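You operate a simulated robot arm through the tools that you are given. There is no shell and no other tool. Be economical: measure what you need, move in short steps, check, and stop when the job is done.

Carry out the task below with a simulated two-armed robot. There is one attempt and no reset: what you move stays moved.

JOB
On the top of the small bench, fold the grey cloth in half.

It is judged by the outcome, as a careful person would: the job done as asked, and still so three seconds after it is handed in. It fails if anything else is knocked over, pushed out of place, dropped, spilled or broken. Flat cloth is picked up by pressing the open fingertips on it (5 to 10 N) and closing them slowly along it; thin cloth reads only 2 to 8 mm in the jaws.

ROBOT AND FRAMES
Two 7-joint arms with two-finger parallel grippers on one trunk, on a base that drives. Base frame: it is fixed to the floor where the robot stands at the start and does not move with it; the origin is under the middle of the robot, x ahead of it, y to its left, z up. Lengths are in mm, angles in degrees, forces in N, time in s.
The left shoulder is at the start at [70, 133, 1101], the right one opposite. With the tool pointing down near the work surface each hand reaches from about 100 to 640 mm from the robot's upright axis, wherever it stands, measured 20 degrees to its own side. Places, roughly: top of the small bench [600, 800, 800]. Payload 1.57 kg a hand.
Tool frame (each hand has its own): the origin (TCP) lies between the finger pads and is the grasp point; the fingertips stand 30 mm ahead of it; z points along the fingers, y is the line along which they close. Largest opening 80 mm; finger width 17, thickness 12; the body of the gripper, 40 by 82 mm, starts 80 mm behind the TCP.
Orientation is told as [roll, pitch, yaw] about the base's x, y, z axes, in that order, counted from this pose: with the fingers straight down and closing along the base's y, the tool's x points along the base's -x, its y along +y and its z along -z.

CONTROLS
- The arms move only by the tool arm_command. It takes "left_motion", "right_motion" or both (then of equal length, played together; a hand with none holds still); each is a list of rows, each a list of 3 entries, a list of its own where there are three numbers: the turn, a rotation vector about the tool's x, y, z in units of 8 degrees (1.0 is 8 degrees), then the shift along the tool's x, y, z in units of 40 mm (1.0 is 40 mm), then the closure, from 0 (fully open) to 1 (shut). In form: [[[ax, ay, az], [dx, dy, dz], hand], ...]. A call has 1 to 8 rows; each row shifts and turns the commanded pose from where the row before left it, along the tool's axes as they then stand. A call with a number of a shift or a turn outside -1 to 1 is refused whole. Each row takes 0.2 s and may step no farther than 50 mm and 8.6 degrees from the row before; otherwise, or with a gripper value out of range, the whole call is refused. Where a pose cannot be reached the arm comes as near as it can. A force on the tool above 40 N (or 10 N above the force at the start of the call, whichever is more), or a blocked arm, ends the call early, and 0.2 s more pass. Each finger travels about 153 mm/s and halts on what it meets, pressing with about 23 N; the grip force reading is that of the motor and also rises with nothing between the fingers. The clock runs only during rows and for 0.2 s after the last one: add rows that do not move to give the fingers time. It gives the time, the measured TCP pose, the force on the tool (base axes), the opening and the grip force at its end, in the units of the frame above (readings bear some noise), with the torque about the TCP (base axes, N m) and any sound that the robot's microphone picked up, and new pictures: "views" is both (left out), scene, wrist or none (wrist: the cameras of the hands that moved).
- Cameras (640 x 400 px; columns grow to the right, rows downward): "scene" is now at [128.8, -10.8, 1315.3]; the picture's right is [-0.14, -0.99, 0.00], its down [-0.72, 0.10, -0.68] and it looks along [0.68, -0.10, -0.73] (base axes); focal length 276 px, centre (320, 200). "left" rides on the left gripper at [72, 7, -122] in its tool frame; the picture's right is [-0.09, 1.00, 0.00], its down [-0.84, -0.08, -0.54] and it looks along [-0.54, -0.05, 0.84] (tool axes); focal length 238 px, centre (320, 200). "right" rides on the right gripper at [72, -7, -122] in its tool frame; the picture's right is [0.09, 1.00, 0.00], its down [-0.84, 0.08, -0.54] and it looks along [-0.54, 0.05, 0.84] (tool axes); focal length 238 px, centre (320, 200). There is no depth. A picture from a camera that has moved, and an enlarged one, comes with that camera's place and axes in the base frame and with its lens.
- raise_lower(by): slides the trunk up (or, below 0, down) by that many mm; the arms and the scene camera ride with it, the base frame stays. It gives what a move gives, with no picture.
- drive_base(legs): drives the robot by 1 to 6 legs, each [ahead, left, turn to the left] in mm, mm and degrees, along the robot's own axes; the way and the turn of a leg run together, so that a leg with both is an arc; at most 1500 mm and 180 degrees a leg. The arms and the cameras ride along, it lands a little off, and it stops where it bumps. It gives what a move gives, and a new picture of the scene camera.
- aim_head(pan, tilt): turns the head with the scene camera to pan (to the left, within 86 degrees either way) and tilt (down, from -29 to 69), counted from straight ahead of the robot. It gives what a move gives, and a new picture of the scene camera.
- enlarge(camera, box): a new picture of the part [left, top, right, bottom] of that camera's present view, enlarged. It takes no simulated time.
- hand_in(): hands the job in; it is judged then, once.

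Go step by step. Nothing tells you exact positions but the pictures and the camera data: compare them with the known pose of the tool, close in by small moves and look again before you grip or let go. The budget is 120 turns and 260 pictures, counting those below and the enlarged ones. Unless the task says otherwise, let go and move clear before handing in, and close with one line.

The tools are called after ">>>" as a command line: name --argument value ..., lists and objects as JSON in quotes. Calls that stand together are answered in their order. arm_command: Moves the arms, as the interface text tells. Its arguments: {"type":"object","properties":{"left_motion":{"type":"array","items":{"type":"array"}},"right_motion":{"type":"array","items":{"type":"array"}},"views":{"type":"string","enum":["both","scene","wrist","none"]}},"required":[]} The other tools are called the same way: raise_lower (by) slides the trunk up or down; drive_base (legs) drives the base; aim_head (pan, tilt) turns the head that bears the scene camera; enlarge (camera, box) takes an enlarged picture of a part of a camera's view; hand_in () hands the job in.

At the start:

```text
clock: 0.0
left_position: [499.9, 119.7, 1027.4]
left_ee_rot: [-0.1, 0.0, -0.1]
left_contact_force: [0.2, -0.2, -0.7]
left_torque: [0.01, 0.0, -0.01]
left_width: 79.8
left_finger_force: 0.0
right_position: [329.7, -284.4, 925.9]
right_ee_rot: [0.0, 0.0, -0.1]
right_contact_force: [-0.4, 0.7, -0.1]
right_torque: [-0.01, -0.02, 0.01]
right_width: 80.0
right_finger_force: 0.1
trunk travel left (down, up): [-675.0, 265.0]
robot x, y, heading: [-2.2, -1.8, 0.4]
head pan, tilt: [-8.2, 47.0]
```

scene: 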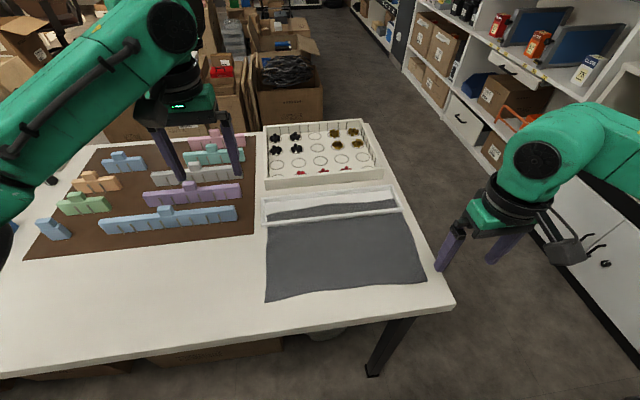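
right: 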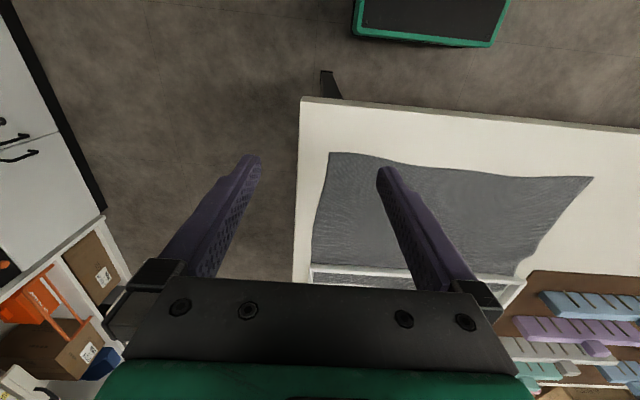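
left: 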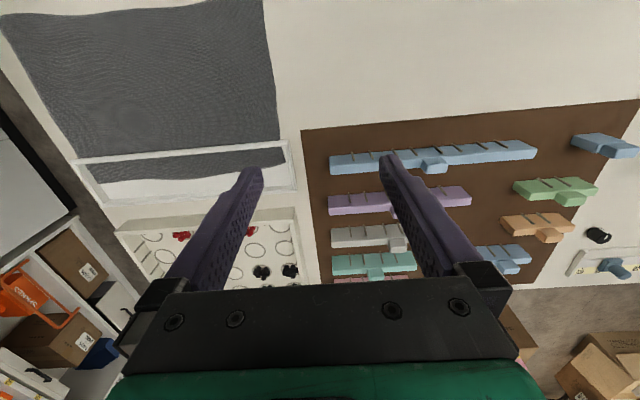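

I see a bench with a grey cloth partly under a white frame, just ahead and to the right, but the small bench should be further to the left. I'll look around before deciding which surface is meant.

>>> aim_head --pan 50 --tilt 40

>>> enlarge --camera "right" --box '[280, 80, 640, 305]'

```text
clock: 1.3
left_position: [499.5, 120.1, 1026.3]
left_ee_rot: [0.1, 0.0, 0.0]
left_contact_force: [0.7, -0.3, 0.7]
left_torque: [0.0, 0.01, -0.05]
left_width: 80.1
left_finger_force: 0.0
right_position: [329.5, -285.2, 926.1]
right_ee_rot: [0.0, -0.1, 0.0]
right_contact_force: [-0.5, 0.1, 0.6]
right_torque: [0.0, 0.0, 0.01]
right_width: 79.9
right_finger_force: 0.1
trunk travel left (down, up): [-675.0, 265.0]
robot x, y, heading: [3.1, 0.4, -0.1]
head pan, tilt: [50.0, 40.0]
camera scene: at [104.6, 65.7, 1325.3], right [0.77, -0.64, 0.0], down [-0.41, -0.49, -0.77], along [0.49, 0.59, -0.64], focal length 276 px, centre (320, 200)
```

scene: 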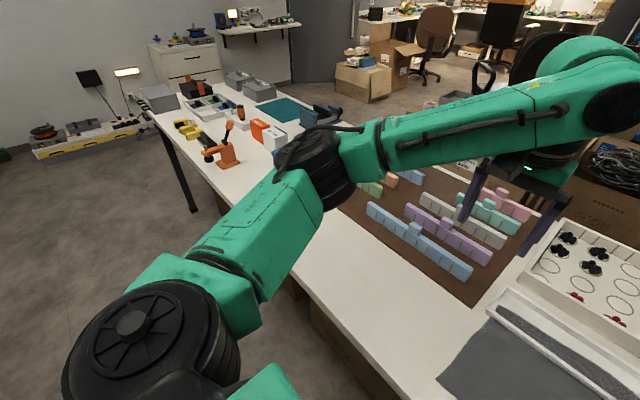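

```text
1.78 times, centred on (460, 192) of right
camera zoom: at [256.4, -292.0, 1049.0], right [-0.09, 1.0, 0.0], down [0.84, 0.08, 0.54], along [0.54, 0.05, -0.84], focal length 424 px, centre (71, 213)
```

zoom: 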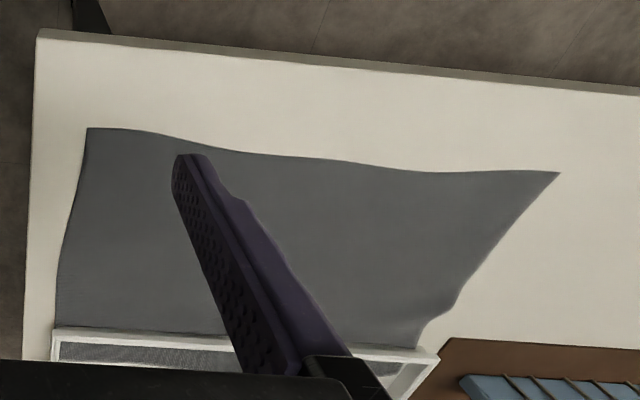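

The bench is one long table, so this is the cloth. I need a close look at the white frame on its far edge.

>>> aim_head --pan -8 --tilt 58

>>> enlarge --camera "scene" --box '[220, 100, 460, 250]'

>>> enlarge --camera "left" --box '[0, 0, 320, 200]'

```text
clock: 2.5
left_position: [498.3, 121.8, 1025.5]
left_ee_rot: [0.0, 0.0, 0.0]
left_contact_force: [0.7, 0.7, -0.2]
left_torque: [0.01, -0.01, -0.02]
left_width: 80.0
left_finger_force: 0.1
right_position: [329.4, -286.6, 926.4]
right_ee_rot: [0.0, 0.0, 0.0]
right_contact_force: [-0.2, -0.6, 0.1]
right_torque: [0.0, 0.01, 0.0]
right_width: 79.8
right_finger_force: 0.0
trunk travel left (down, up): [-675.0, 265.0]
robot x, y, heading: [3.4, 3.7, -0.1]
head pan, tilt: [-8.0, 58.0]
camera scene: at [118.2, -8.9, 1301.0], right [-0.14, -0.99, 0.0], down [-0.84, 0.12, -0.53], along [0.52, -0.07, -0.85], focal length 276 px, centre (320, 200)
```

scene: 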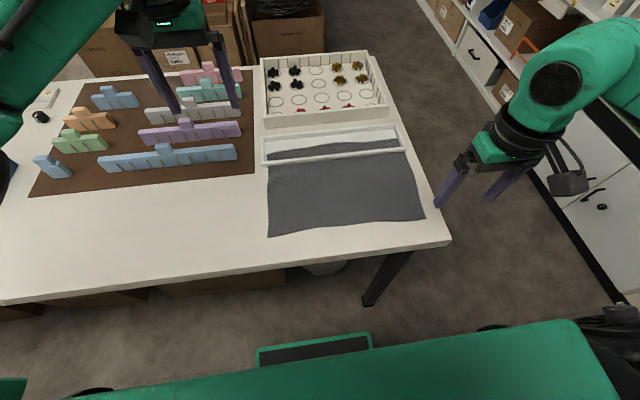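

```text
2.67 times, centred on (340, 175) of scene
camera zoom: at [118.2, -8.9, 1301.0], right [-0.14, -0.99, 0.0], down [-0.84, 0.12, -0.53], along [0.52, -0.07, -0.85], focal length 737 px, centre (267, 267)
```

zoom: 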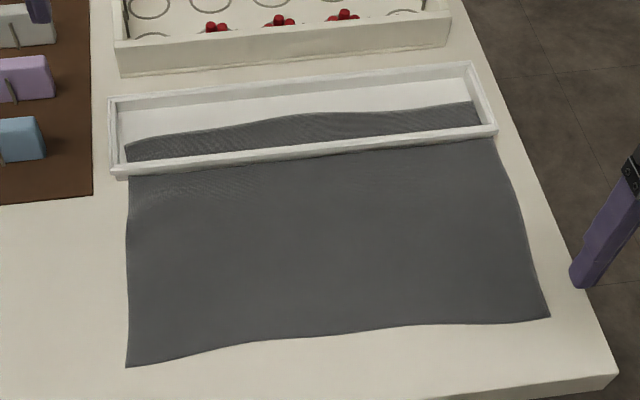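

```text
2.00 times, centred on (160, 100) of left
camera zoom: at [427.7, 127.0, 1147.7], right [0.09, 1.0, 0.0], down [0.84, -0.08, 0.54], along [0.54, -0.05, -0.84], focal length 477 px, centre (640, 400)
```

zoom: 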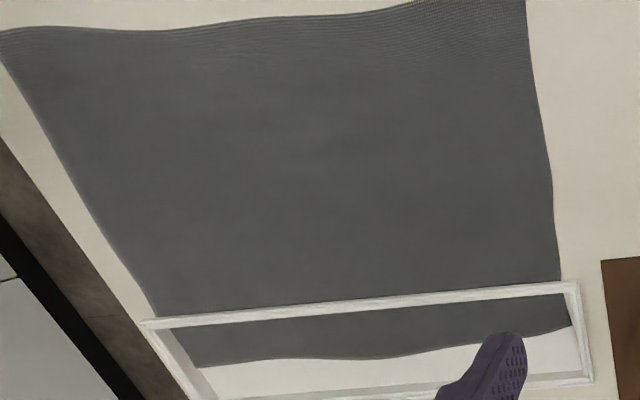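

The near cloth corners are about [354, 64] and [349, -258], and the far edge is at about x=570. A white frame lies on the far 35 mm (near bar at about x=537, y -275 to 70). My plan is to hold the frame up slightly, pull the cloth clear, set the frame back and fold. First I'll shift right so the cloth is centred.

>>> drive_base --legs '[[0, -100, 0]]'

```text
clock: 3.7
left_position: [499.1, 26.2, 1026.4]
left_ee_rot: [0.0, 0.0, 0.2]
left_contact_force: [0.0, -0.3, -0.5]
left_torque: [0.01, 0.01, -0.01]
left_width: 80.2
left_finger_force: 0.0
right_position: [331.2, -381.6, 926.7]
right_ee_rot: [-0.1, 0.0, 0.3]
right_contact_force: [0.0, 0.8, -0.9]
right_torque: [0.05, 0.02, 0.04]
right_width: 79.9
right_finger_force: 0.1
trunk travel left (down, up): [-675.0, 265.0]
robot x, y, heading: [1.6, -97.9, 0.3]
head pan, tilt: [-8.0, 58.0]
camera scene: at [118.3, -105.2, 1300.9], right [-0.14, -0.99, 0.0], down [-0.84, 0.11, -0.53], along [0.52, -0.07, -0.85], focal length 276 px, centre (320, 200)
```

scene: 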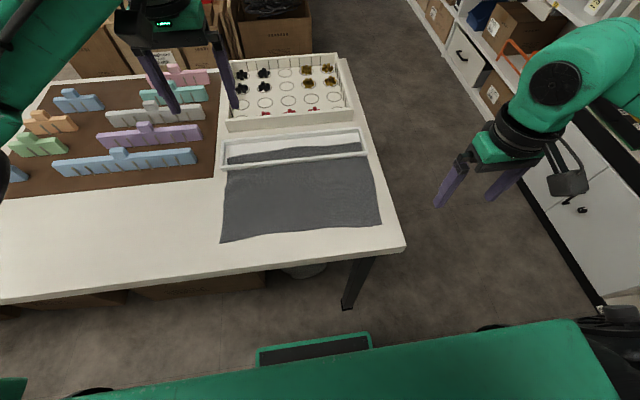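

I'll turn the left hand a quarter so its fingers close along x, ready for the frame's near bar.

>>> arm_command --left_motion '[[[0, 0, 1], [0, 0, 0], 0], [[0, 0, 1], [0, 0, 0], 0], [[0, 0, 1], [0, 0, 0], 0], [[0, 0, 1], [0, 0, 0], 0], [[0, 0, 1], [0, 0, 0], 0], [[0, 0, 1], [0, 0, 0], 0], [[0, 0, 1], [0, 0, 0], 0], [[0, 0, 1], [0, 0, 0], 0]]' --views "none"

>>> arm_command --left_motion '[[[0, 0, 1], [0, 0, 0], 0], [[0, 0, 1], [0, 0, 0], 0], [[0, 0, 1], [0, 0, 0], 0], [[0, 0, 0.25], [0, 0, 0], 0], [[0, 0, 0], [0.8, 0, 0.7], 0], [[0, 0, 0], [0.2, 0, 0.7], 0], [[0, 0, 0], [0, 0, 0], 0]]'

```text
clock: 5.5
left_position: [499.4, 25.2, 1027.0]
left_ee_rot: [-0.1, 0.0, -64.0]
left_contact_force: [0.3, -0.2, 0.4]
left_torque: [-0.01, -0.01, -0.04]
left_width: 79.8
left_finger_force: 0.0
right_position: [330.5, -381.6, 926.2]
right_ee_rot: [0.0, 0.0, 0.2]
right_contact_force: [0.6, -0.3, -0.3]
right_torque: [0.02, 0.01, 0.02]
right_width: 79.9
right_finger_force: 0.0
trunk travel left (down, up): [-675.0, 265.0]
robot x, y, heading: [-1.1, -95.5, 0.3]
head pan, tilt: [-8.0, 58.0]
```

```text
clock: 7.1
left_position: [499.3, 64.9, 970.0]
left_ee_rot: [0.0, 0.0, -89.8]
left_contact_force: [0.1, -0.3, 0.3]
left_torque: [-0.02, -0.02, -0.02]
left_width: 80.0
left_finger_force: 0.1
right_position: [330.8, -382.0, 926.2]
right_ee_rot: [-0.1, 0.0, 0.2]
right_contact_force: [-1.1, -1.5, -0.3]
right_torque: [0.02, 0.03, 0.0]
right_width: 80.0
right_finger_force: 0.0
trunk travel left (down, up): [-675.0, 265.0]
robot x, y, heading: [-1.2, -92.0, 0.1]
head pan, tilt: [-8.0, 58.0]
camera scene: at [118.1, -106.3, 1301.0], right [-0.14, -0.99, 0.0], down [-0.84, 0.12, -0.53], along [0.53, -0.07, -0.85], focal length 276 px, centre (320, 200)
camera left: at [506.2, 136.5, 1091.6], right [1.0, -0.09, 0.0], down [-0.07, -0.84, 0.54], along [-0.05, -0.54, -0.84], focal length 238 px, centre (320, 200)
```

scene: 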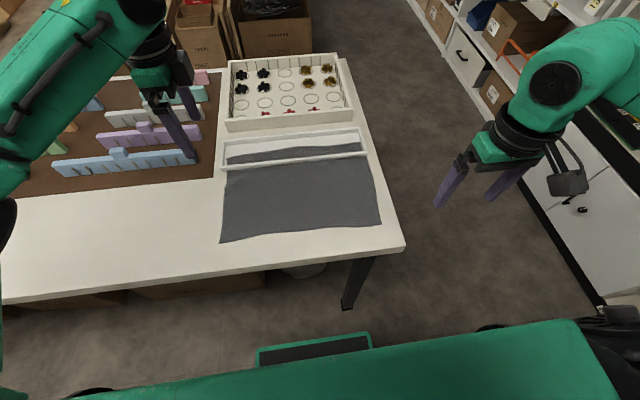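
left: 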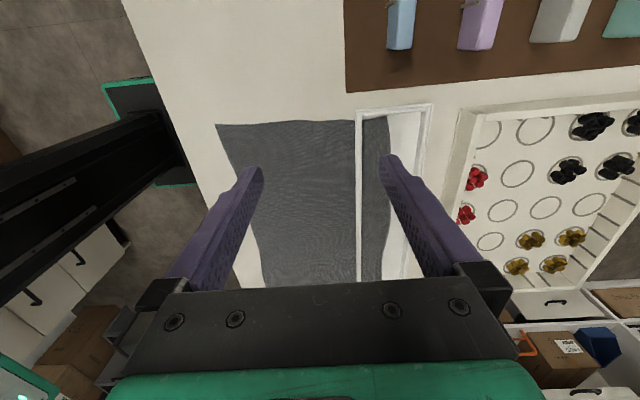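

The near bar is at about x=543. I'll move over it at y≈-60 and come partway down.

>>> arm_command --left_motion '[[[0, 0, 0], [-0.8, 0.3, 0], 0], [[0, 0, 0], [-0.8, 0.3, 0], 0], [[0, 0, 0], [-0.8, 0.3, 0], 0], [[0, 0, 0], [-0.7, 0.2, 0.6], 0], [[0, 0, 0], [0, 0, 0.8], 0], [[0, 0, 0], [0, 0, 0], 0]]'

>>> enlarge --camera "left" --box '[200, 80, 440, 300]'

```text
clock: 8.5
left_position: [544.2, -57.0, 914.2]
left_ee_rot: [0.0, 0.0, -89.8]
left_contact_force: [0.2, -0.3, 0.8]
left_torque: [0.01, 0.0, -0.01]
left_width: 80.2
left_finger_force: 0.0
right_position: [330.0, -381.8, 925.6]
right_ee_rot: [0.0, 0.0, 0.3]
right_contact_force: [-0.2, -0.8, -0.5]
right_torque: [-0.04, 0.02, -0.02]
right_width: 80.0
right_finger_force: 0.1
trunk travel left (down, up): [-675.0, 265.0]
robot x, y, heading: [-2.1, -95.5, 0.2]
head pan, tilt: [-8.0, 58.0]
camera scene: at [118.0, -106.2, 1301.0], right [-0.14, -0.99, 0.0], down [-0.84, 0.12, -0.53], along [0.53, -0.07, -0.85], focal length 276 px, centre (320, 200)
camera left: at [551.0, 13.7, 1035.5], right [1.0, -0.09, 0.0], down [-0.07, -0.84, 0.54], along [-0.05, -0.54, -0.84], focal length 238 px, centre (320, 200)
```

scene: 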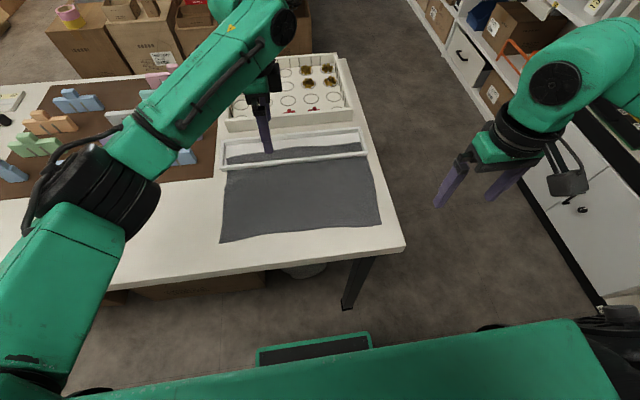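
left: 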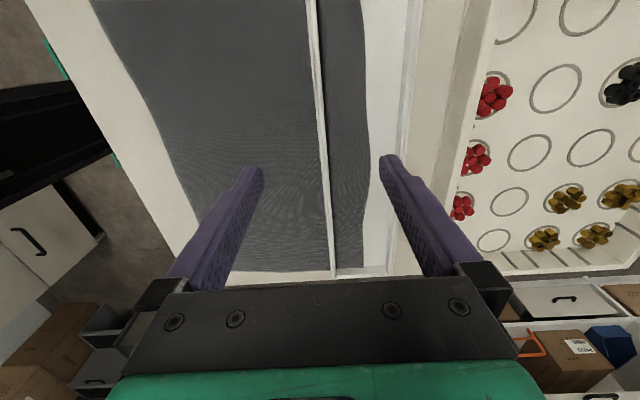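

```text
1.82 times, centred on (320, 190) of left
camera zoom: at [551.0, 13.7, 1035.5], right [1.0, -0.09, 0.0], down [-0.07, -0.84, 0.54], along [-0.05, -0.54, -0.84], focal length 433 px, centre (320, 218)
```

zoom: 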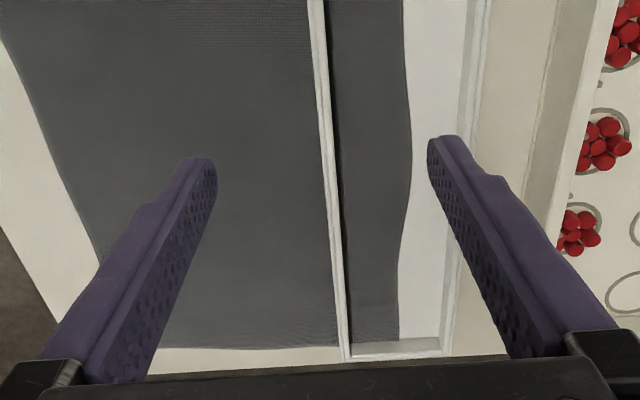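

The bar is centred between the fingers at x≈544. I'll narrow the opening and lower the hand to get a better read on height.

>>> arm_command --left_motion '[[[0, 0, 0], [0, 0, 0.5], 0.4], [[0, 0, 0], [0, 0, 0.5], 0.4], [[0, 0, 0], [0, 0, 0.4], 0.4], [[0, 0, 0], [0, 0, 0], 0.4]]' --views "wrist"

>>> enlarge --camera "scene" --box '[200, 80, 400, 205]'

>>> enlarge --camera "left" --box '[220, 80, 420, 300]'

```text
clock: 9.5
left_position: [544.3, -58.9, 859.5]
left_ee_rot: [0.0, -0.1, -89.8]
left_contact_force: [-1.1, 0.0, 0.4]
left_torque: [0.02, -0.02, -0.02]
left_width: 48.2
left_finger_force: 0.0
right_position: [331.4, -380.9, 925.8]
right_ee_rot: [-0.1, -0.1, 0.2]
right_contact_force: [0.1, 0.5, -0.1]
right_torque: [0.05, 0.0, -0.01]
right_width: 80.1
right_finger_force: 0.0
trunk travel left (down, up): [-675.0, 265.0]
robot x, y, heading: [-1.0, -97.4, -0.1]
head pan, tilt: [-8.0, 58.0]
camera left: at [550.2, 12.7, 980.1], right [1.0, -0.09, 0.0], down [-0.07, -0.84, 0.54], along [-0.05, -0.54, -0.84], focal length 238 px, centre (320, 200)
```

left: 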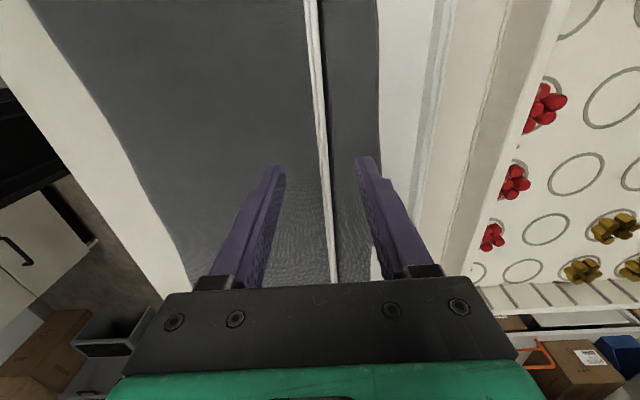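

```text
3.20 times, centred on (300, 142) of scene
camera zoom: at [118.2, -105.8, 1301.0], right [-0.14, -0.99, 0.0], down [-0.84, 0.12, -0.53], along [0.52, -0.07, -0.85], focal length 884 px, centre (384, 384)
```

zoom: 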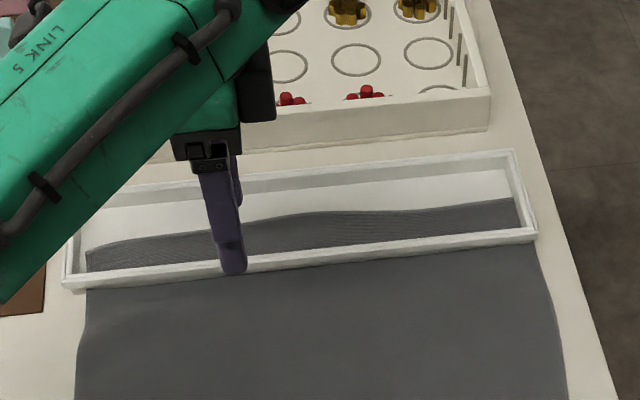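

```text
1.82 times, centred on (320, 190) of left
camera zoom: at [550.2, 12.7, 980.1], right [1.0, -0.09, 0.0], down [-0.07, -0.84, 0.54], along [-0.05, -0.54, -0.84], focal length 433 px, centre (320, 218)
```

zoom: 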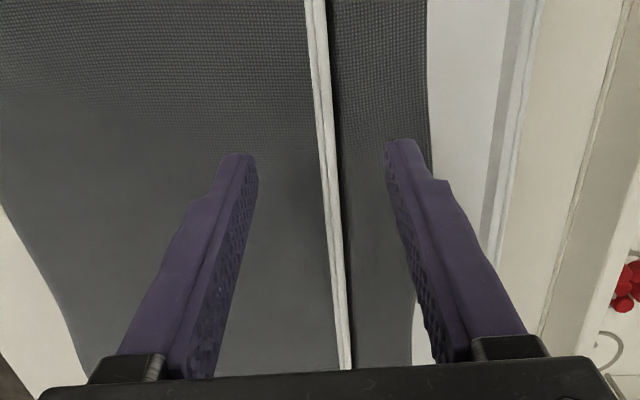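

The frame is an open rectangle with low walls, and the bar is still centred. I'll lower around it in small steps, watching the force.

>>> arm_command --left_motion '[[[0, 0, 0], [0, 0, 0.2], 0.4], [[0, 0, 0], [0, 0, 0.2], 0.4], [[0, 0, 0], [0, 0, 0.1], 0.4], [[0, 0, 0], [0, 0, 0], 0.4]]' --views "none"

>>> enlarge --camera "scene" --box '[200, 80, 400, 205]'

>>> enlarge --camera "left" --box '[220, 80, 420, 300]'

```text
clock: 10.5
left_position: [544.5, -57.0, 839.3]
left_ee_rot: [0.0, 0.0, -89.8]
left_contact_force: [1.2, -0.1, -0.2]
left_torque: [0.0, -0.01, -0.01]
left_width: 47.7
left_finger_force: 0.1
right_position: [329.8, -382.2, 927.0]
right_ee_rot: [0.0, -0.2, 0.2]
right_contact_force: [0.1, 1.3, 0.6]
right_torque: [0.01, 0.0, -0.03]
right_width: 80.0
right_finger_force: 0.0
trunk travel left (down, up): [-675.0, 265.0]
robot x, y, heading: [-1.5, -94.9, 0.2]
head pan, tilt: [-8.0, 58.0]
```

```text
3.20 times, centred on (300, 142) of scene
camera zoom: at [118.3, -105.8, 1300.9], right [-0.14, -0.99, 0.0], down [-0.84, 0.12, -0.53], along [0.52, -0.07, -0.85], focal length 884 px, centre (384, 384)
```

zoom: 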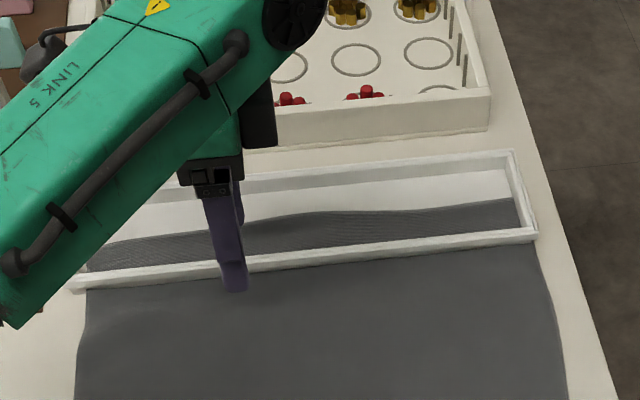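

```text
1.82 times, centred on (320, 190) of left
camera zoom: at [550.3, 13.9, 960.1], right [1.0, -0.09, 0.0], down [-0.07, -0.84, 0.54], along [-0.05, -0.54, -0.84], focal length 433 px, centre (320, 218)
```

zoom: 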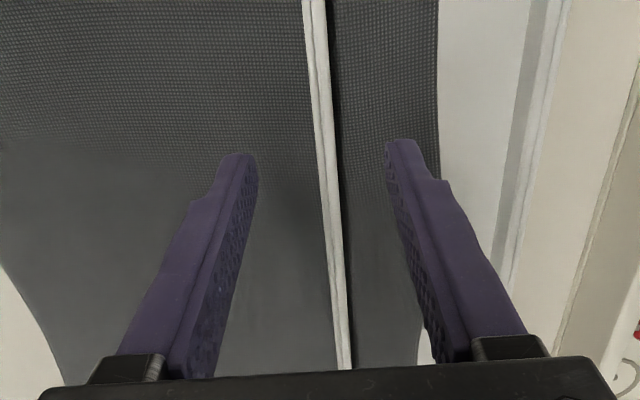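

No contact yet; continuing down gently.

>>> arm_command --left_motion '[[[0, 0, 0], [0, 0, 0.1], 0.4], [[0, 0, 0], [0, 0, 0.1], 0.4], [[0, 0, 0], [0, 0, 0], 0.4]]' --views "none"

>>> enlarge --camera "scene" --box '[250, 120, 330, 170]'

```text
clock: 11.3
left_position: [544.2, -57.8, 831.6]
left_ee_rot: [0.0, 0.0, -89.8]
left_contact_force: [0.2, -0.4, 0.7]
left_torque: [-0.01, 0.02, 0.01]
left_width: 47.9
left_finger_force: 0.1
right_position: [330.6, -380.9, 926.6]
right_ee_rot: [-0.1, -0.1, 0.2]
right_contact_force: [0.0, 0.1, 0.4]
right_torque: [0.02, 0.02, -0.03]
right_width: 80.0
right_finger_force: 0.0
trunk travel left (down, up): [-675.0, 265.0]
robot x, y, heading: [-2.6, -98.8, 0.4]
head pan, tilt: [-8.0, 58.0]
```

```text
8.00 times, centred on (290, 145) of scene
camera zoom: at [118.3, -105.8, 1300.9], right [-0.14, -0.99, 0.0], down [-0.84, 0.12, -0.53], along [0.52, -0.07, -0.85], focal length 2211 px, centre (560, 640)
```

zoom: 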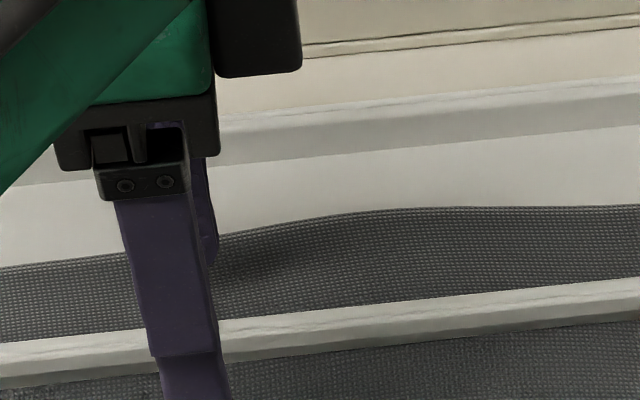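

Still clear. The tips are near z=802, so I'll go a few mm more.

>>> arm_command --left_motion '[[[0, 0, 0], [0, 0, 0.05], 0.4], [[0, 0, 0], [0, 0, 0.05], 0.4], [[0, 0, 0], [0, 0, 0], 0.4]]' --views "none"

```text
clock: 12.1
left_position: [544.5, -59.0, 826.8]
left_ee_rot: [0.0, -0.1, -89.9]
left_contact_force: [0.5, 0.1, -0.6]
left_torque: [0.01, -0.03, 0.02]
left_width: 48.2
left_finger_force: 0.0
right_position: [330.6, -381.7, 926.7]
right_ee_rot: [0.0, 0.0, 0.2]
right_contact_force: [0.3, -0.3, -0.1]
right_torque: [0.01, -0.02, 0.02]
right_width: 79.9
right_finger_force: 0.1
trunk travel left (down, up): [-675.0, 265.0]
robot x, y, heading: [4.6, -94.1, 0.5]
head pan, tilt: [-8.0, 58.0]
```

>>> arm_command --left_motion '[[[0, 0, 0], [0, 0, 0.05], 0.4], [[0, 0, 0], [0, 0, 0.05], 0.4], [[0, 0, 0], [0, 0, 0], 0.4]]' --views "none"

>>> enlarge --camera "scene" --box '[250, 120, 330, 170]'

```text
clock: 12.9
left_position: [543.0, -58.4, 822.7]
left_ee_rot: [0.0, 0.0, -89.8]
left_contact_force: [0.0, 0.0, 0.2]
left_torque: [0.02, 0.01, 0.02]
left_width: 47.8
left_finger_force: 0.1
right_position: [330.2, -380.8, 925.2]
right_ee_rot: [0.1, -0.1, 0.2]
right_contact_force: [-0.9, -0.2, 0.0]
right_torque: [0.0, -0.04, -0.03]
right_width: 79.9
right_finger_force: 0.0
trunk travel left (down, up): [-675.0, 265.0]
robot x, y, heading: [-2.1, -96.5, 0.0]
head pan, tilt: [-8.0, 58.0]
```

```text
8.00 times, centred on (290, 145) of scene
camera zoom: at [118.3, -105.8, 1300.9], right [-0.14, -0.99, 0.0], down [-0.84, 0.12, -0.53], along [0.52, -0.07, -0.85], focal length 2211 px, centre (560, 640)
```

zoom: 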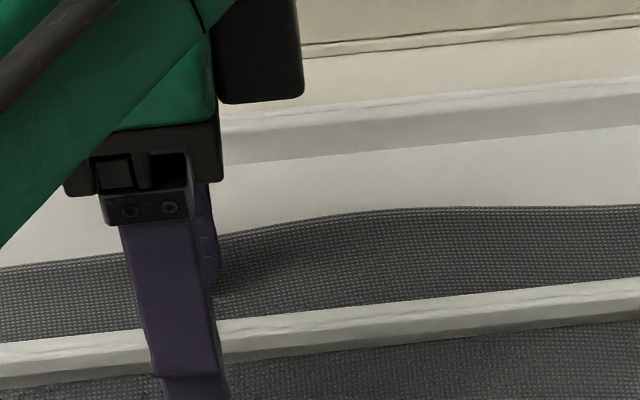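

No contact at tip z≈792, so the table is a bit lower than stated. Continuing in small steps.

>>> arm_command --left_motion '[[[0, 0, 0], [0, 0, 0.07], 0.4], [[0, 0, 0], [0, 0, 0.07], 0.4], [[0, 0, 0], [0, 0, 0], 0.4]]' --views "none"

>>> enlarge --camera "scene" --box '[250, 120, 330, 170]'

```text
clock: 13.7
left_position: [542.9, -57.5, 817.3]
left_ee_rot: [0.1, 0.0, -89.9]
left_contact_force: [0.3, -0.1, 0.5]
left_torque: [-0.01, -0.03, 0.01]
left_width: 48.1
left_finger_force: 0.0
right_position: [330.2, -381.9, 925.8]
right_ee_rot: [0.2, 0.0, 0.2]
right_contact_force: [0.5, -0.8, -0.1]
right_torque: [-0.03, -0.02, -0.01]
right_width: 79.8
right_finger_force: 0.1
trunk travel left (down, up): [-675.0, 265.0]
robot x, y, heading: [0.4, -101.1, 0.1]
head pan, tilt: [-8.0, 58.0]
```

```text
8.00 times, centred on (290, 145) of scene
camera zoom: at [118.3, -105.8, 1300.9], right [-0.14, -0.99, 0.0], down [-0.84, 0.12, -0.53], along [0.52, -0.07, -0.85], focal length 2211 px, centre (560, 640)
```

zoom: 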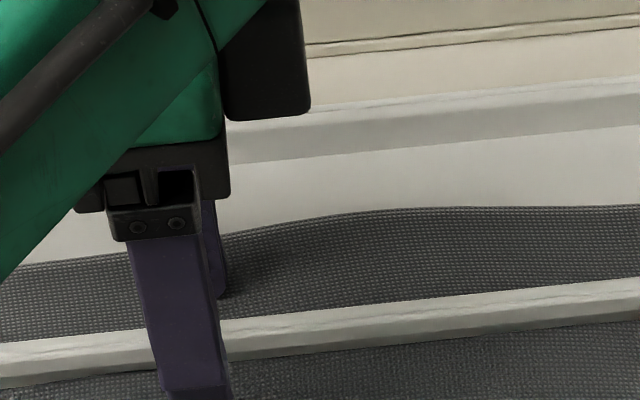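

>>> arm_command --left_motion '[[[0, 0, 0], [0, 0, 0.07], 0.4], [[0, 0, 0], [0, 0, 0.07], 0.4], [[0, 0, 0], [0, 0, 0.07], 0.4], [[0, 0, 0], [0, 0, 0], 0.4]]' --views "none"

>>> enlarge --camera "scene" --box '[250, 130, 330, 180]'

```text
clock: 14.7
left_position: [546.3, -59.7, 815.9]
left_ee_rot: [1.1, -0.1, -89.9]
left_contact_force: [-3.3, 2.2, 23.2]
left_torque: [0.07, -0.47, 0.06]
left_width: 44.2
left_finger_force: 0.0
right_position: [329.0, -380.4, 926.4]
right_ee_rot: [0.0, -0.2, 0.1]
right_contact_force: [1.8, -0.8, -0.4]
right_torque: [0.0, 0.06, 0.02]
right_width: 79.8
right_finger_force: 0.2
trunk travel left (down, up): [-675.0, 265.0]
robot x, y, heading: [0.3, -98.3, 0.2]
head pan, tilt: [-8.0, 58.0]
stopped in row 4 (left hand): the force on the tool passed its limit at 41 N (the readings are from after the stop); the commanded pose is now the measured one
```

```text
8.00 times, centred on (290, 155) of scene
camera zoom: at [115.9, -105.6, 1301.1], right [-0.14, -0.99, 0.0], down [-0.84, 0.11, -0.53], along [0.53, -0.07, -0.85], focal length 2211 px, centre (560, 560)
```

zoom: 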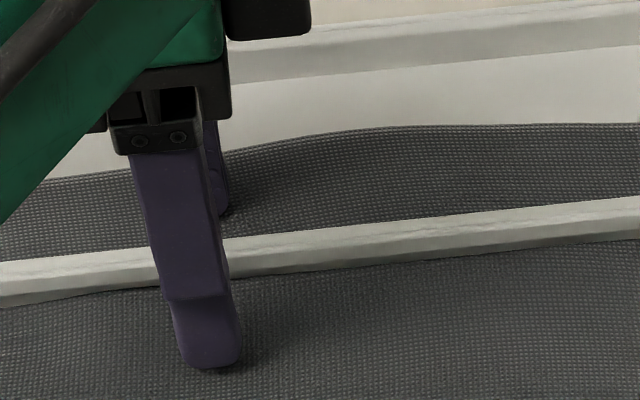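

I've touched the table through the cloth at tip z≈785. I'll back off 3 mm and check centring before gripping.

>>> arm_command --left_motion '[[[-0.13, 0, 0], [0, -0.06, -0.09], 0.4], [[0, 0, 0], [0, 0, 0], 0.4], [[0, 0, 0], [0, 0, 0], 0.6], [[0, 0, 0], [0, 0, 0], 0.6]]' --views "none"

>>> enlarge --camera "left" --box '[220, 80, 420, 300]'

>>> enlarge --camera "scene" --box '[200, 80, 400, 205]'

```text
clock: 15.7
left_position: [542.1, -58.7, 814.8]
left_ee_rot: [1.7, -0.2, -89.8]
left_contact_force: [-1.7, 0.3, 11.2]
left_torque: [0.04, -0.15, 0.01]
left_width: 31.2
left_finger_force: 0.0
right_position: [328.5, -380.6, 927.3]
right_ee_rot: [0.0, -0.1, 0.2]
right_contact_force: [0.6, 0.6, -0.1]
right_torque: [-0.01, -0.01, 0.03]
right_width: 79.9
right_finger_force: 0.0
trunk travel left (down, up): [-675.0, 265.0]
robot x, y, heading: [1.4, -94.9, 0.1]
head pan, tilt: [-8.0, 58.0]
```

```text
1.82 times, centred on (320, 190) of left
camera zoom: at [545.2, 12.5, 936.7], right [1.0, -0.09, 0.03], down [-0.09, -0.84, 0.54], along [-0.02, -0.54, -0.84], focal length 433 px, centre (320, 218)
```

zoom: 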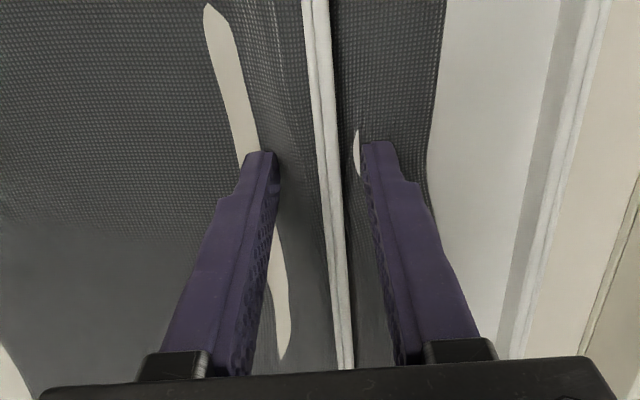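

```text
3.20 times, centred on (300, 142) of scene
camera zoom: at [116.0, -106.1, 1301.2], right [-0.14, -0.99, 0.0], down [-0.84, 0.12, -0.53], along [0.53, -0.07, -0.85], focal length 884 px, centre (384, 384)
```

zoom: 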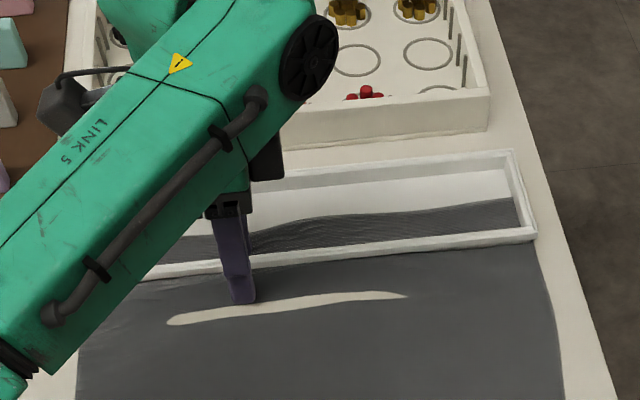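

The fingers are still pressing and dragging the cloth, and white slits have appeared where it slid. I'll lift several mm, straighten the hand and look again.

>>> arm_command --left_motion '[[[0, -0.2, 0], [0, 0, -0.1], 0.4], [[0, 0, 0], [0, 0, -0.1], 0.4], [[0, 0, 0], [0, 0, 0], 0.4]]' --views "none"

>>> enlarge --camera "left" --box '[220, 80, 420, 300]'

>>> enlarge --camera "scene" --box '[200, 80, 400, 205]'

```text
clock: 16.5
left_position: [545.1, -58.9, 821.8]
left_ee_rot: [1.6, -1.7, -89.8]
left_contact_force: [-0.8, 0.5, -0.1]
left_torque: [0.0, 0.02, 0.02]
left_width: 47.8
left_finger_force: 0.2
right_position: [331.0, -380.5, 926.8]
right_ee_rot: [-0.1, 0.0, 0.2]
right_contact_force: [-0.4, -0.4, 0.1]
right_torque: [-0.04, -0.02, -0.01]
right_width: 80.1
right_finger_force: 0.0
trunk travel left (down, up): [-675.0, 265.0]
robot x, y, heading: [-2.5, -95.9, 0.2]
head pan, tilt: [-8.0, 58.0]
```

```text
1.82 times, centred on (320, 190) of left
camera zoom: at [547.3, 16.6, 941.2], right [1.0, -0.09, 0.03], down [-0.09, -0.82, 0.56], along [-0.03, -0.56, -0.83], focal length 433 px, centre (320, 218)
```

zoom: 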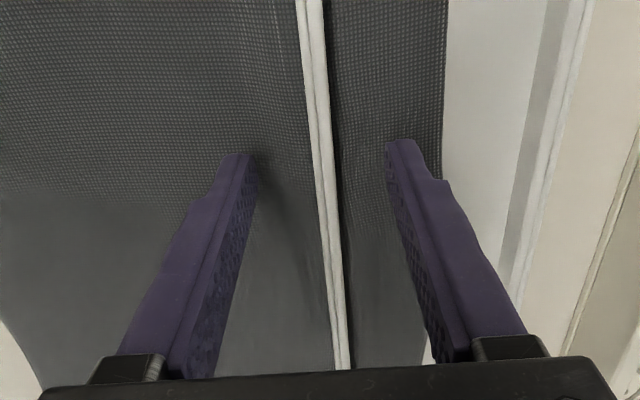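

```text
3.20 times, centred on (300, 142) of scene
camera zoom: at [118.6, -105.8, 1300.9], right [-0.14, -0.99, 0.0], down [-0.84, 0.12, -0.53], along [0.52, -0.07, -0.85], focal length 884 px, centre (384, 384)
```

zoom: 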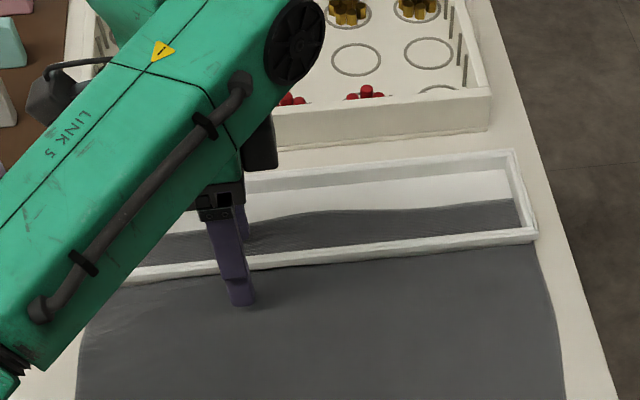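

The slits closed up, so that was only the cloth being pressed. The bar is centred between the tips. I'll straighten, lower 3 mm and close slowly on the bar.

>>> arm_command --left_motion '[[[0.2, 0.21, 0], [0, 0, 0.05], 0.4], [[0, 0, 0], [0, 0, 0.03], 0.5], [[0, 0, 0], [0, 0, 0], 0.6], [[0, 0, 0], [0, 0, 0], 0.7], [[0, 0, 0], [0, 0, 0], 0.8], [[0, 0, 0], [0, 0, 0], 0.88], [[0, 0, 0], [0, 0, 0], 0.95], [[0, 0, 0], [0, 0, 0], 0.95]]' --views "none"

>>> enlarge --camera "left" --box '[220, 80, 420, 300]'

>>> enlarge --camera "scene" --box '[200, 80, 400, 205]'

```text
clock: 18.3
left_position: [545.0, -58.6, 819.1]
left_ee_rot: [0.0, 0.0, -89.8]
left_contact_force: [6.3, -1.1, 3.3]
left_torque: [0.0, -0.17, -0.07]
left_width: 9.9
left_finger_force: 3.6
right_position: [331.6, -380.2, 925.8]
right_ee_rot: [0.0, 0.0, 0.2]
right_contact_force: [-0.1, -0.2, 0.1]
right_torque: [0.0, 0.0, 0.03]
right_width: 80.1
right_finger_force: 0.1
trunk travel left (down, up): [-675.0, 265.0]
robot x, y, heading: [-1.2, -93.0, 0.3]
head pan, tilt: [-8.0, 58.0]
```

```text
1.82 times, centred on (320, 190) of left
camera zoom: at [551.8, 12.5, 940.0], right [1.0, -0.09, 0.0], down [-0.07, -0.84, 0.54], along [-0.05, -0.54, -0.84], focal length 433 px, centre (320, 218)
```

zoom: 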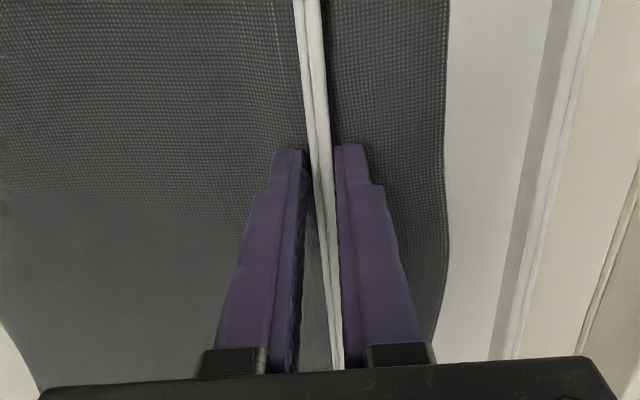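

```text
3.20 times, centred on (300, 142) of scene
camera zoom: at [119.5, -106.0, 1300.9], right [-0.14, -0.99, 0.0], down [-0.84, 0.12, -0.53], along [0.52, -0.07, -0.85], focal length 884 px, centre (384, 384)
```

zoom: 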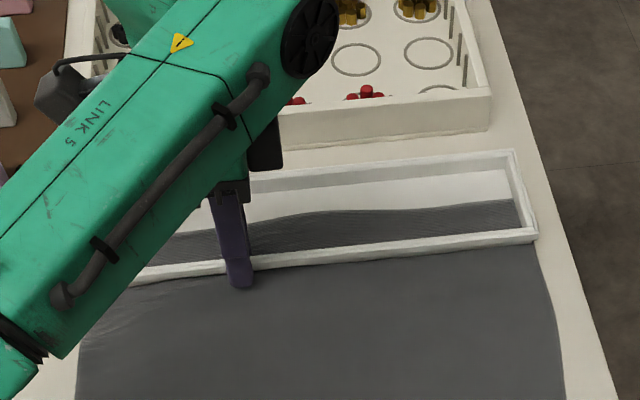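

The bar is held (9.9 mm) and the frame hasn't moved. Next I'll bring the right hand over the middle of the cloth's near edge at about [372, -135].

>>> arm_command --left_motion '[[[0, 0, 0], [0, 0, 0], 1], [[0, 0, 0], [0, 0, 0], 1], [[0, 0, 0], [0, 0, 0], 1], [[0, 0, 0], [0, 0, 0], 1], [[0, 0, 0], [0, 0, 0], 1], [[0, 0, 0], [0, 0, 0], 1], [[0, 0, 0], [0, 0, 0], 1], [[0, 0, 0], [0, 0, 0], 1]]' --right_motion '[[[0, 0, 0], [0, 1, 0], 0], [[0, 0, 0], [0, 1, 0], 0], [[0, 0, 0], [-0.5, 1, 0], 0.6], [[0, 0, 0], [-0.5, 1, 0.2], 0.6], [[0, 0, 0], [0, 1, 0.2], 0.6], [[0, 0, 0], [0, 1, 0.4], 0.6], [[0, 0, 0], [0, 0.15, 0.6], 0.6], [[0, 0, 0], [0, 0, 0], 0.6]]'

```text
clock: 20.1
left_position: [548.0, -58.9, 818.7]
left_ee_rot: [0.2, 0.0, -89.9]
left_contact_force: [28.2, -0.7, 15.7]
left_torque: [-0.14, -0.4, -0.41]
left_width: 4.6
left_finger_force: 25.1
right_position: [371.9, -136.1, 870.4]
right_ee_rot: [-0.1, 0.2, 0.3]
right_contact_force: [-0.4, -0.1, 0.0]
right_torque: [0.01, 0.03, 0.01]
right_width: 32.0
right_finger_force: 0.1
trunk travel left (down, up): [-675.0, 265.0]
robot x, y, heading: [-2.2, -96.6, 0.1]
head pan, tilt: [-8.0, 58.0]
camera scene: at [121.7, -106.0, 1300.7], right [-0.14, -0.99, 0.0], down [-0.84, 0.12, -0.53], along [0.52, -0.07, -0.85], focal length 276 px, centre (320, 200)
camera right: at [299.7, -142.9, 992.6], right [-0.1, 1.0, 0.0], down [0.84, 0.08, 0.54], along [0.54, 0.05, -0.84], focal length 238 px, centre (320, 200)
camera left: at [553.8, 12.6, 940.0], right [1.0, -0.09, 0.0], down [-0.08, -0.84, 0.54], along [-0.05, -0.54, -0.84], focal length 238 px, centre (320, 200)
```

scene: 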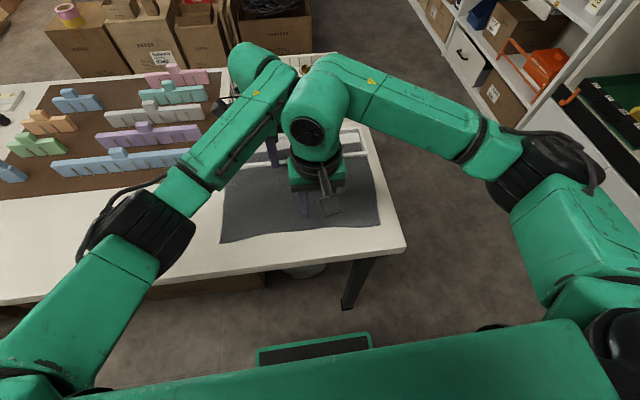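
right: 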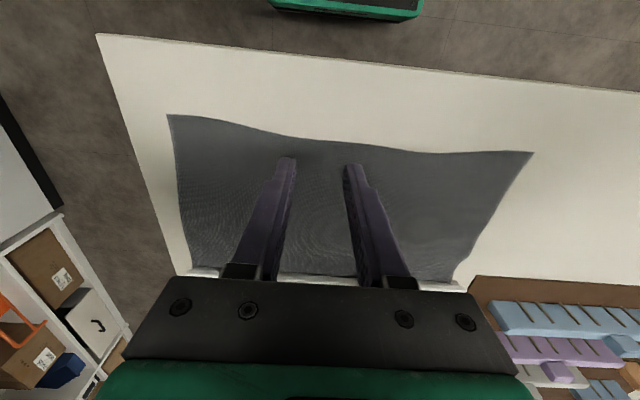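
left: 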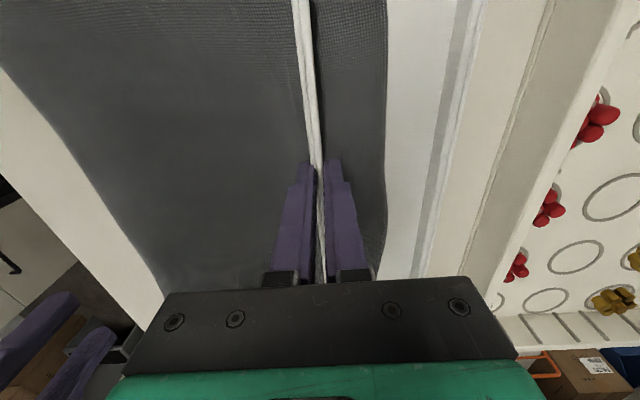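

Left hand reads 28 N along x: the frame resists being re-centred, so it may be heavy or fixed. I'll relax the offset and lift a few mm to test it.

>>> arm_command --left_motion '[[[0, 0, 0], [0, 0.09, 0], 1], [[0, 0, 0], [0, 0, -0.08], 1], [[0, 0, 0], [0, 0, -0.08], 1], [[0, 0, 0], [0, 0, 0], 1]]' --views "none"

>>> enlarge --camera "left" --box '[220, 80, 420, 300]'

>>> enlarge --camera "scene" --box '[200, 80, 400, 205]'

```text
clock: 21.1
left_position: [548.1, -59.3, 819.8]
left_ee_rot: [-0.9, 0.1, -89.9]
left_contact_force: [1.8, -4.4, -29.6]
left_torque: [-0.34, -0.33, -0.25]
left_width: 5.0
left_finger_force: 25.3
right_position: [374.1, -136.4, 868.2]
right_ee_rot: [0.0, 0.3, 0.1]
right_contact_force: [0.4, 0.0, -0.7]
right_torque: [-0.04, 0.0, -0.02]
right_width: 32.4
right_finger_force: 0.1
trunk travel left (down, up): [-675.0, 265.0]
robot x, y, heading: [-4.1, -94.6, 0.5]
head pan, tilt: [-8.0, 58.0]
```

```text
1.82 times, centred on (320, 190) of left
camera zoom: at [556.7, 12.3, 940.0], right [1.0, -0.09, -0.02], down [-0.07, -0.84, 0.54], along [-0.06, -0.54, -0.84], focal length 433 px, centre (320, 218)
```

zoom: 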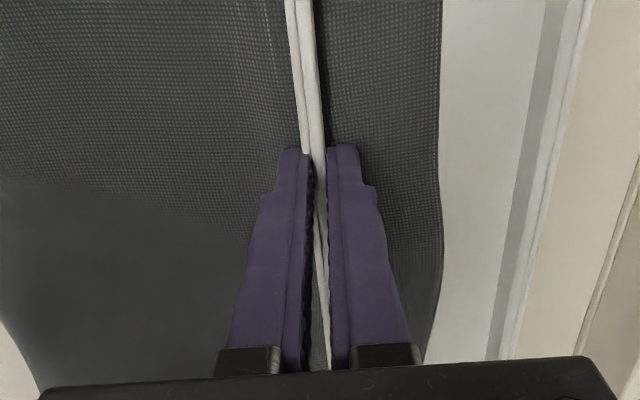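

```text
3.20 times, centred on (300, 142) of scene
camera zoom: at [124.4, -106.5, 1299.7], right [-0.14, -0.99, 0.0], down [-0.84, 0.12, -0.53], along [0.52, -0.07, -0.85], focal length 884 px, centre (384, 384)
```

zoom: 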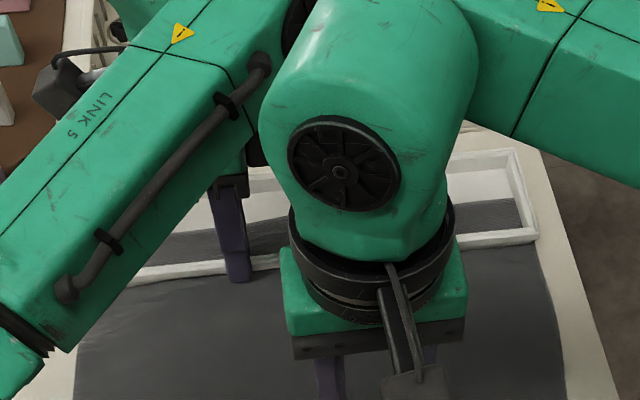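

The frame won't lift even at 30 N, so it is fixed or very heavy and needn't be moved. I'll let the left hand rest holding it without load, and pull the cloth out from under it with the right hand. Lowering the right hand now.

>>> arm_command --left_motion '[[[0, 0, 0], [0, 0, 0.12], 1], [[0, 0, 0], [0, 0, 0], 1], [[0, 0, 0], [0, 0, 0], 1], [[0, 0, 0], [0, 0, 0], 1]]' --right_motion '[[[0, 0, 0], [0, 0, 0.5], 0.6], [[0, 0, 0], [0, 0, 0.4], 0.6], [[0, 0, 0], [0, 0, 0.25], 0.6], [[0, 0, 0], [0, 0, 0], 0.6]]' --views "none"

>>> enlarge --camera "right" --box '[160, 60, 560, 310]'

```text
clock: 22.1
left_position: [547.5, -58.1, 819.6]
left_ee_rot: [-0.3, 0.0, -89.9]
left_contact_force: [-4.7, -3.3, -21.3]
left_torque: [0.06, -0.08, -0.32]
left_width: 4.8
left_finger_force: 25.2
right_position: [371.1, -136.6, 823.0]
right_ee_rot: [0.0, 0.1, 0.2]
right_contact_force: [-0.4, 0.3, 0.0]
right_torque: [-0.02, 0.0, 0.0]
right_width: 32.0
right_finger_force: 0.0
trunk travel left (down, up): [-675.0, 265.0]
robot x, y, heading: [0.4, -97.9, 0.4]
head pan, tilt: [-8.0, 58.0]
```

```text
1.60 times, centred on (360, 185) of right
camera zoom: at [299.0, -143.1, 946.0], right [-0.1, 1.0, 0.0], down [0.84, 0.08, 0.54], along [0.54, 0.05, -0.84], focal length 381 px, centre (256, 224)
```

zoom: 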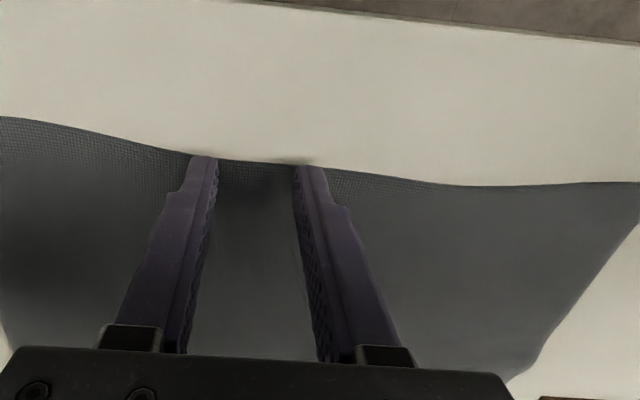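

>>> arm_command --left_motion '[[[0, 0, 0], [0, -0.05, 0.08], 1], [[0, 0, 0], [0, 0, 0], 1], [[0, 0, 0], [0, 0, 0], 1], [[0, 0, 0], [0, 0, 0], 1]]' --right_motion '[[[0, 0, 0], [-0.3, 0, 0], 0.6], [[0, 0, 0], [0, 0, 0.12], 0.6], [[0, 0, 0], [0, 0, 0.12], 0.6], [[0, 0, 0], [0, 0, 0], 0.6]]' --views "none"

```text
clock: 23.1
left_position: [547.1, -59.9, 819.2]
left_ee_rot: [0.2, 0.0, -89.8]
left_contact_force: [17.3, -2.0, 6.5]
left_torque: [0.06, -0.23, -0.4]
left_width: 4.7
left_finger_force: 25.1
right_position: [382.8, -134.4, 814.2]
right_ee_rot: [0.0, 0.1, 0.2]
right_contact_force: [1.2, 0.3, -1.0]
right_torque: [-0.03, 0.03, 0.0]
right_width: 32.0
right_finger_force: 0.1
trunk travel left (down, up): [-675.0, 265.0]
robot x, y, heading: [-0.7, -101.6, 0.2]
head pan, tilt: [-8.0, 58.0]
```

>>> arm_command --right_motion '[[[0, 0, 0], [0, 0, 0.06], 0.6], [[0, 0, 0], [0, 0, 0], 0.6]]' --views "none"

```text
clock: 23.7
left_position: [548.1, -58.2, 820.3]
left_ee_rot: [0.3, -0.1, -89.8]
left_contact_force: [26.1, -0.8, 17.6]
left_torque: [0.06, -0.41, -0.41]
left_width: 4.7
left_finger_force: 25.5
right_position: [383.2, -135.2, 811.9]
right_ee_rot: [0.0, 0.1, 0.2]
right_contact_force: [0.1, -0.1, 0.5]
right_torque: [0.0, 0.01, 0.02]
right_width: 32.1
right_finger_force: 0.0
trunk travel left (down, up): [-675.0, 265.0]
robot x, y, heading: [3.2, -95.8, 0.0]
head pan, tilt: [-8.0, 58.0]
```

>>> arm_command --right_motion '[[[0, 0, 0], [0, 0, 0.05], 0.6], [[0, 0, 0], [0, 0, 0], 0.6]]' --views "none"

```text
clock: 24.3
left_position: [547.0, -59.3, 819.6]
left_ee_rot: [0.4, 0.0, -89.8]
left_contact_force: [35.1, -1.8, 12.1]
left_torque: [-0.07, -0.55, -0.49]
left_width: 5.1
left_finger_force: 25.5
right_position: [383.8, -135.1, 811.3]
right_ee_rot: [0.1, 0.0, 0.1]
right_contact_force: [-2.2, -0.8, 25.7]
right_torque: [-0.26, -0.02, -0.03]
right_width: 32.3
right_finger_force: 0.0
trunk travel left (down, up): [-675.0, 265.0]
robot x, y, heading: [2.2, -96.8, 0.3]
head pan, tilt: [-8.0, 58.0]
```

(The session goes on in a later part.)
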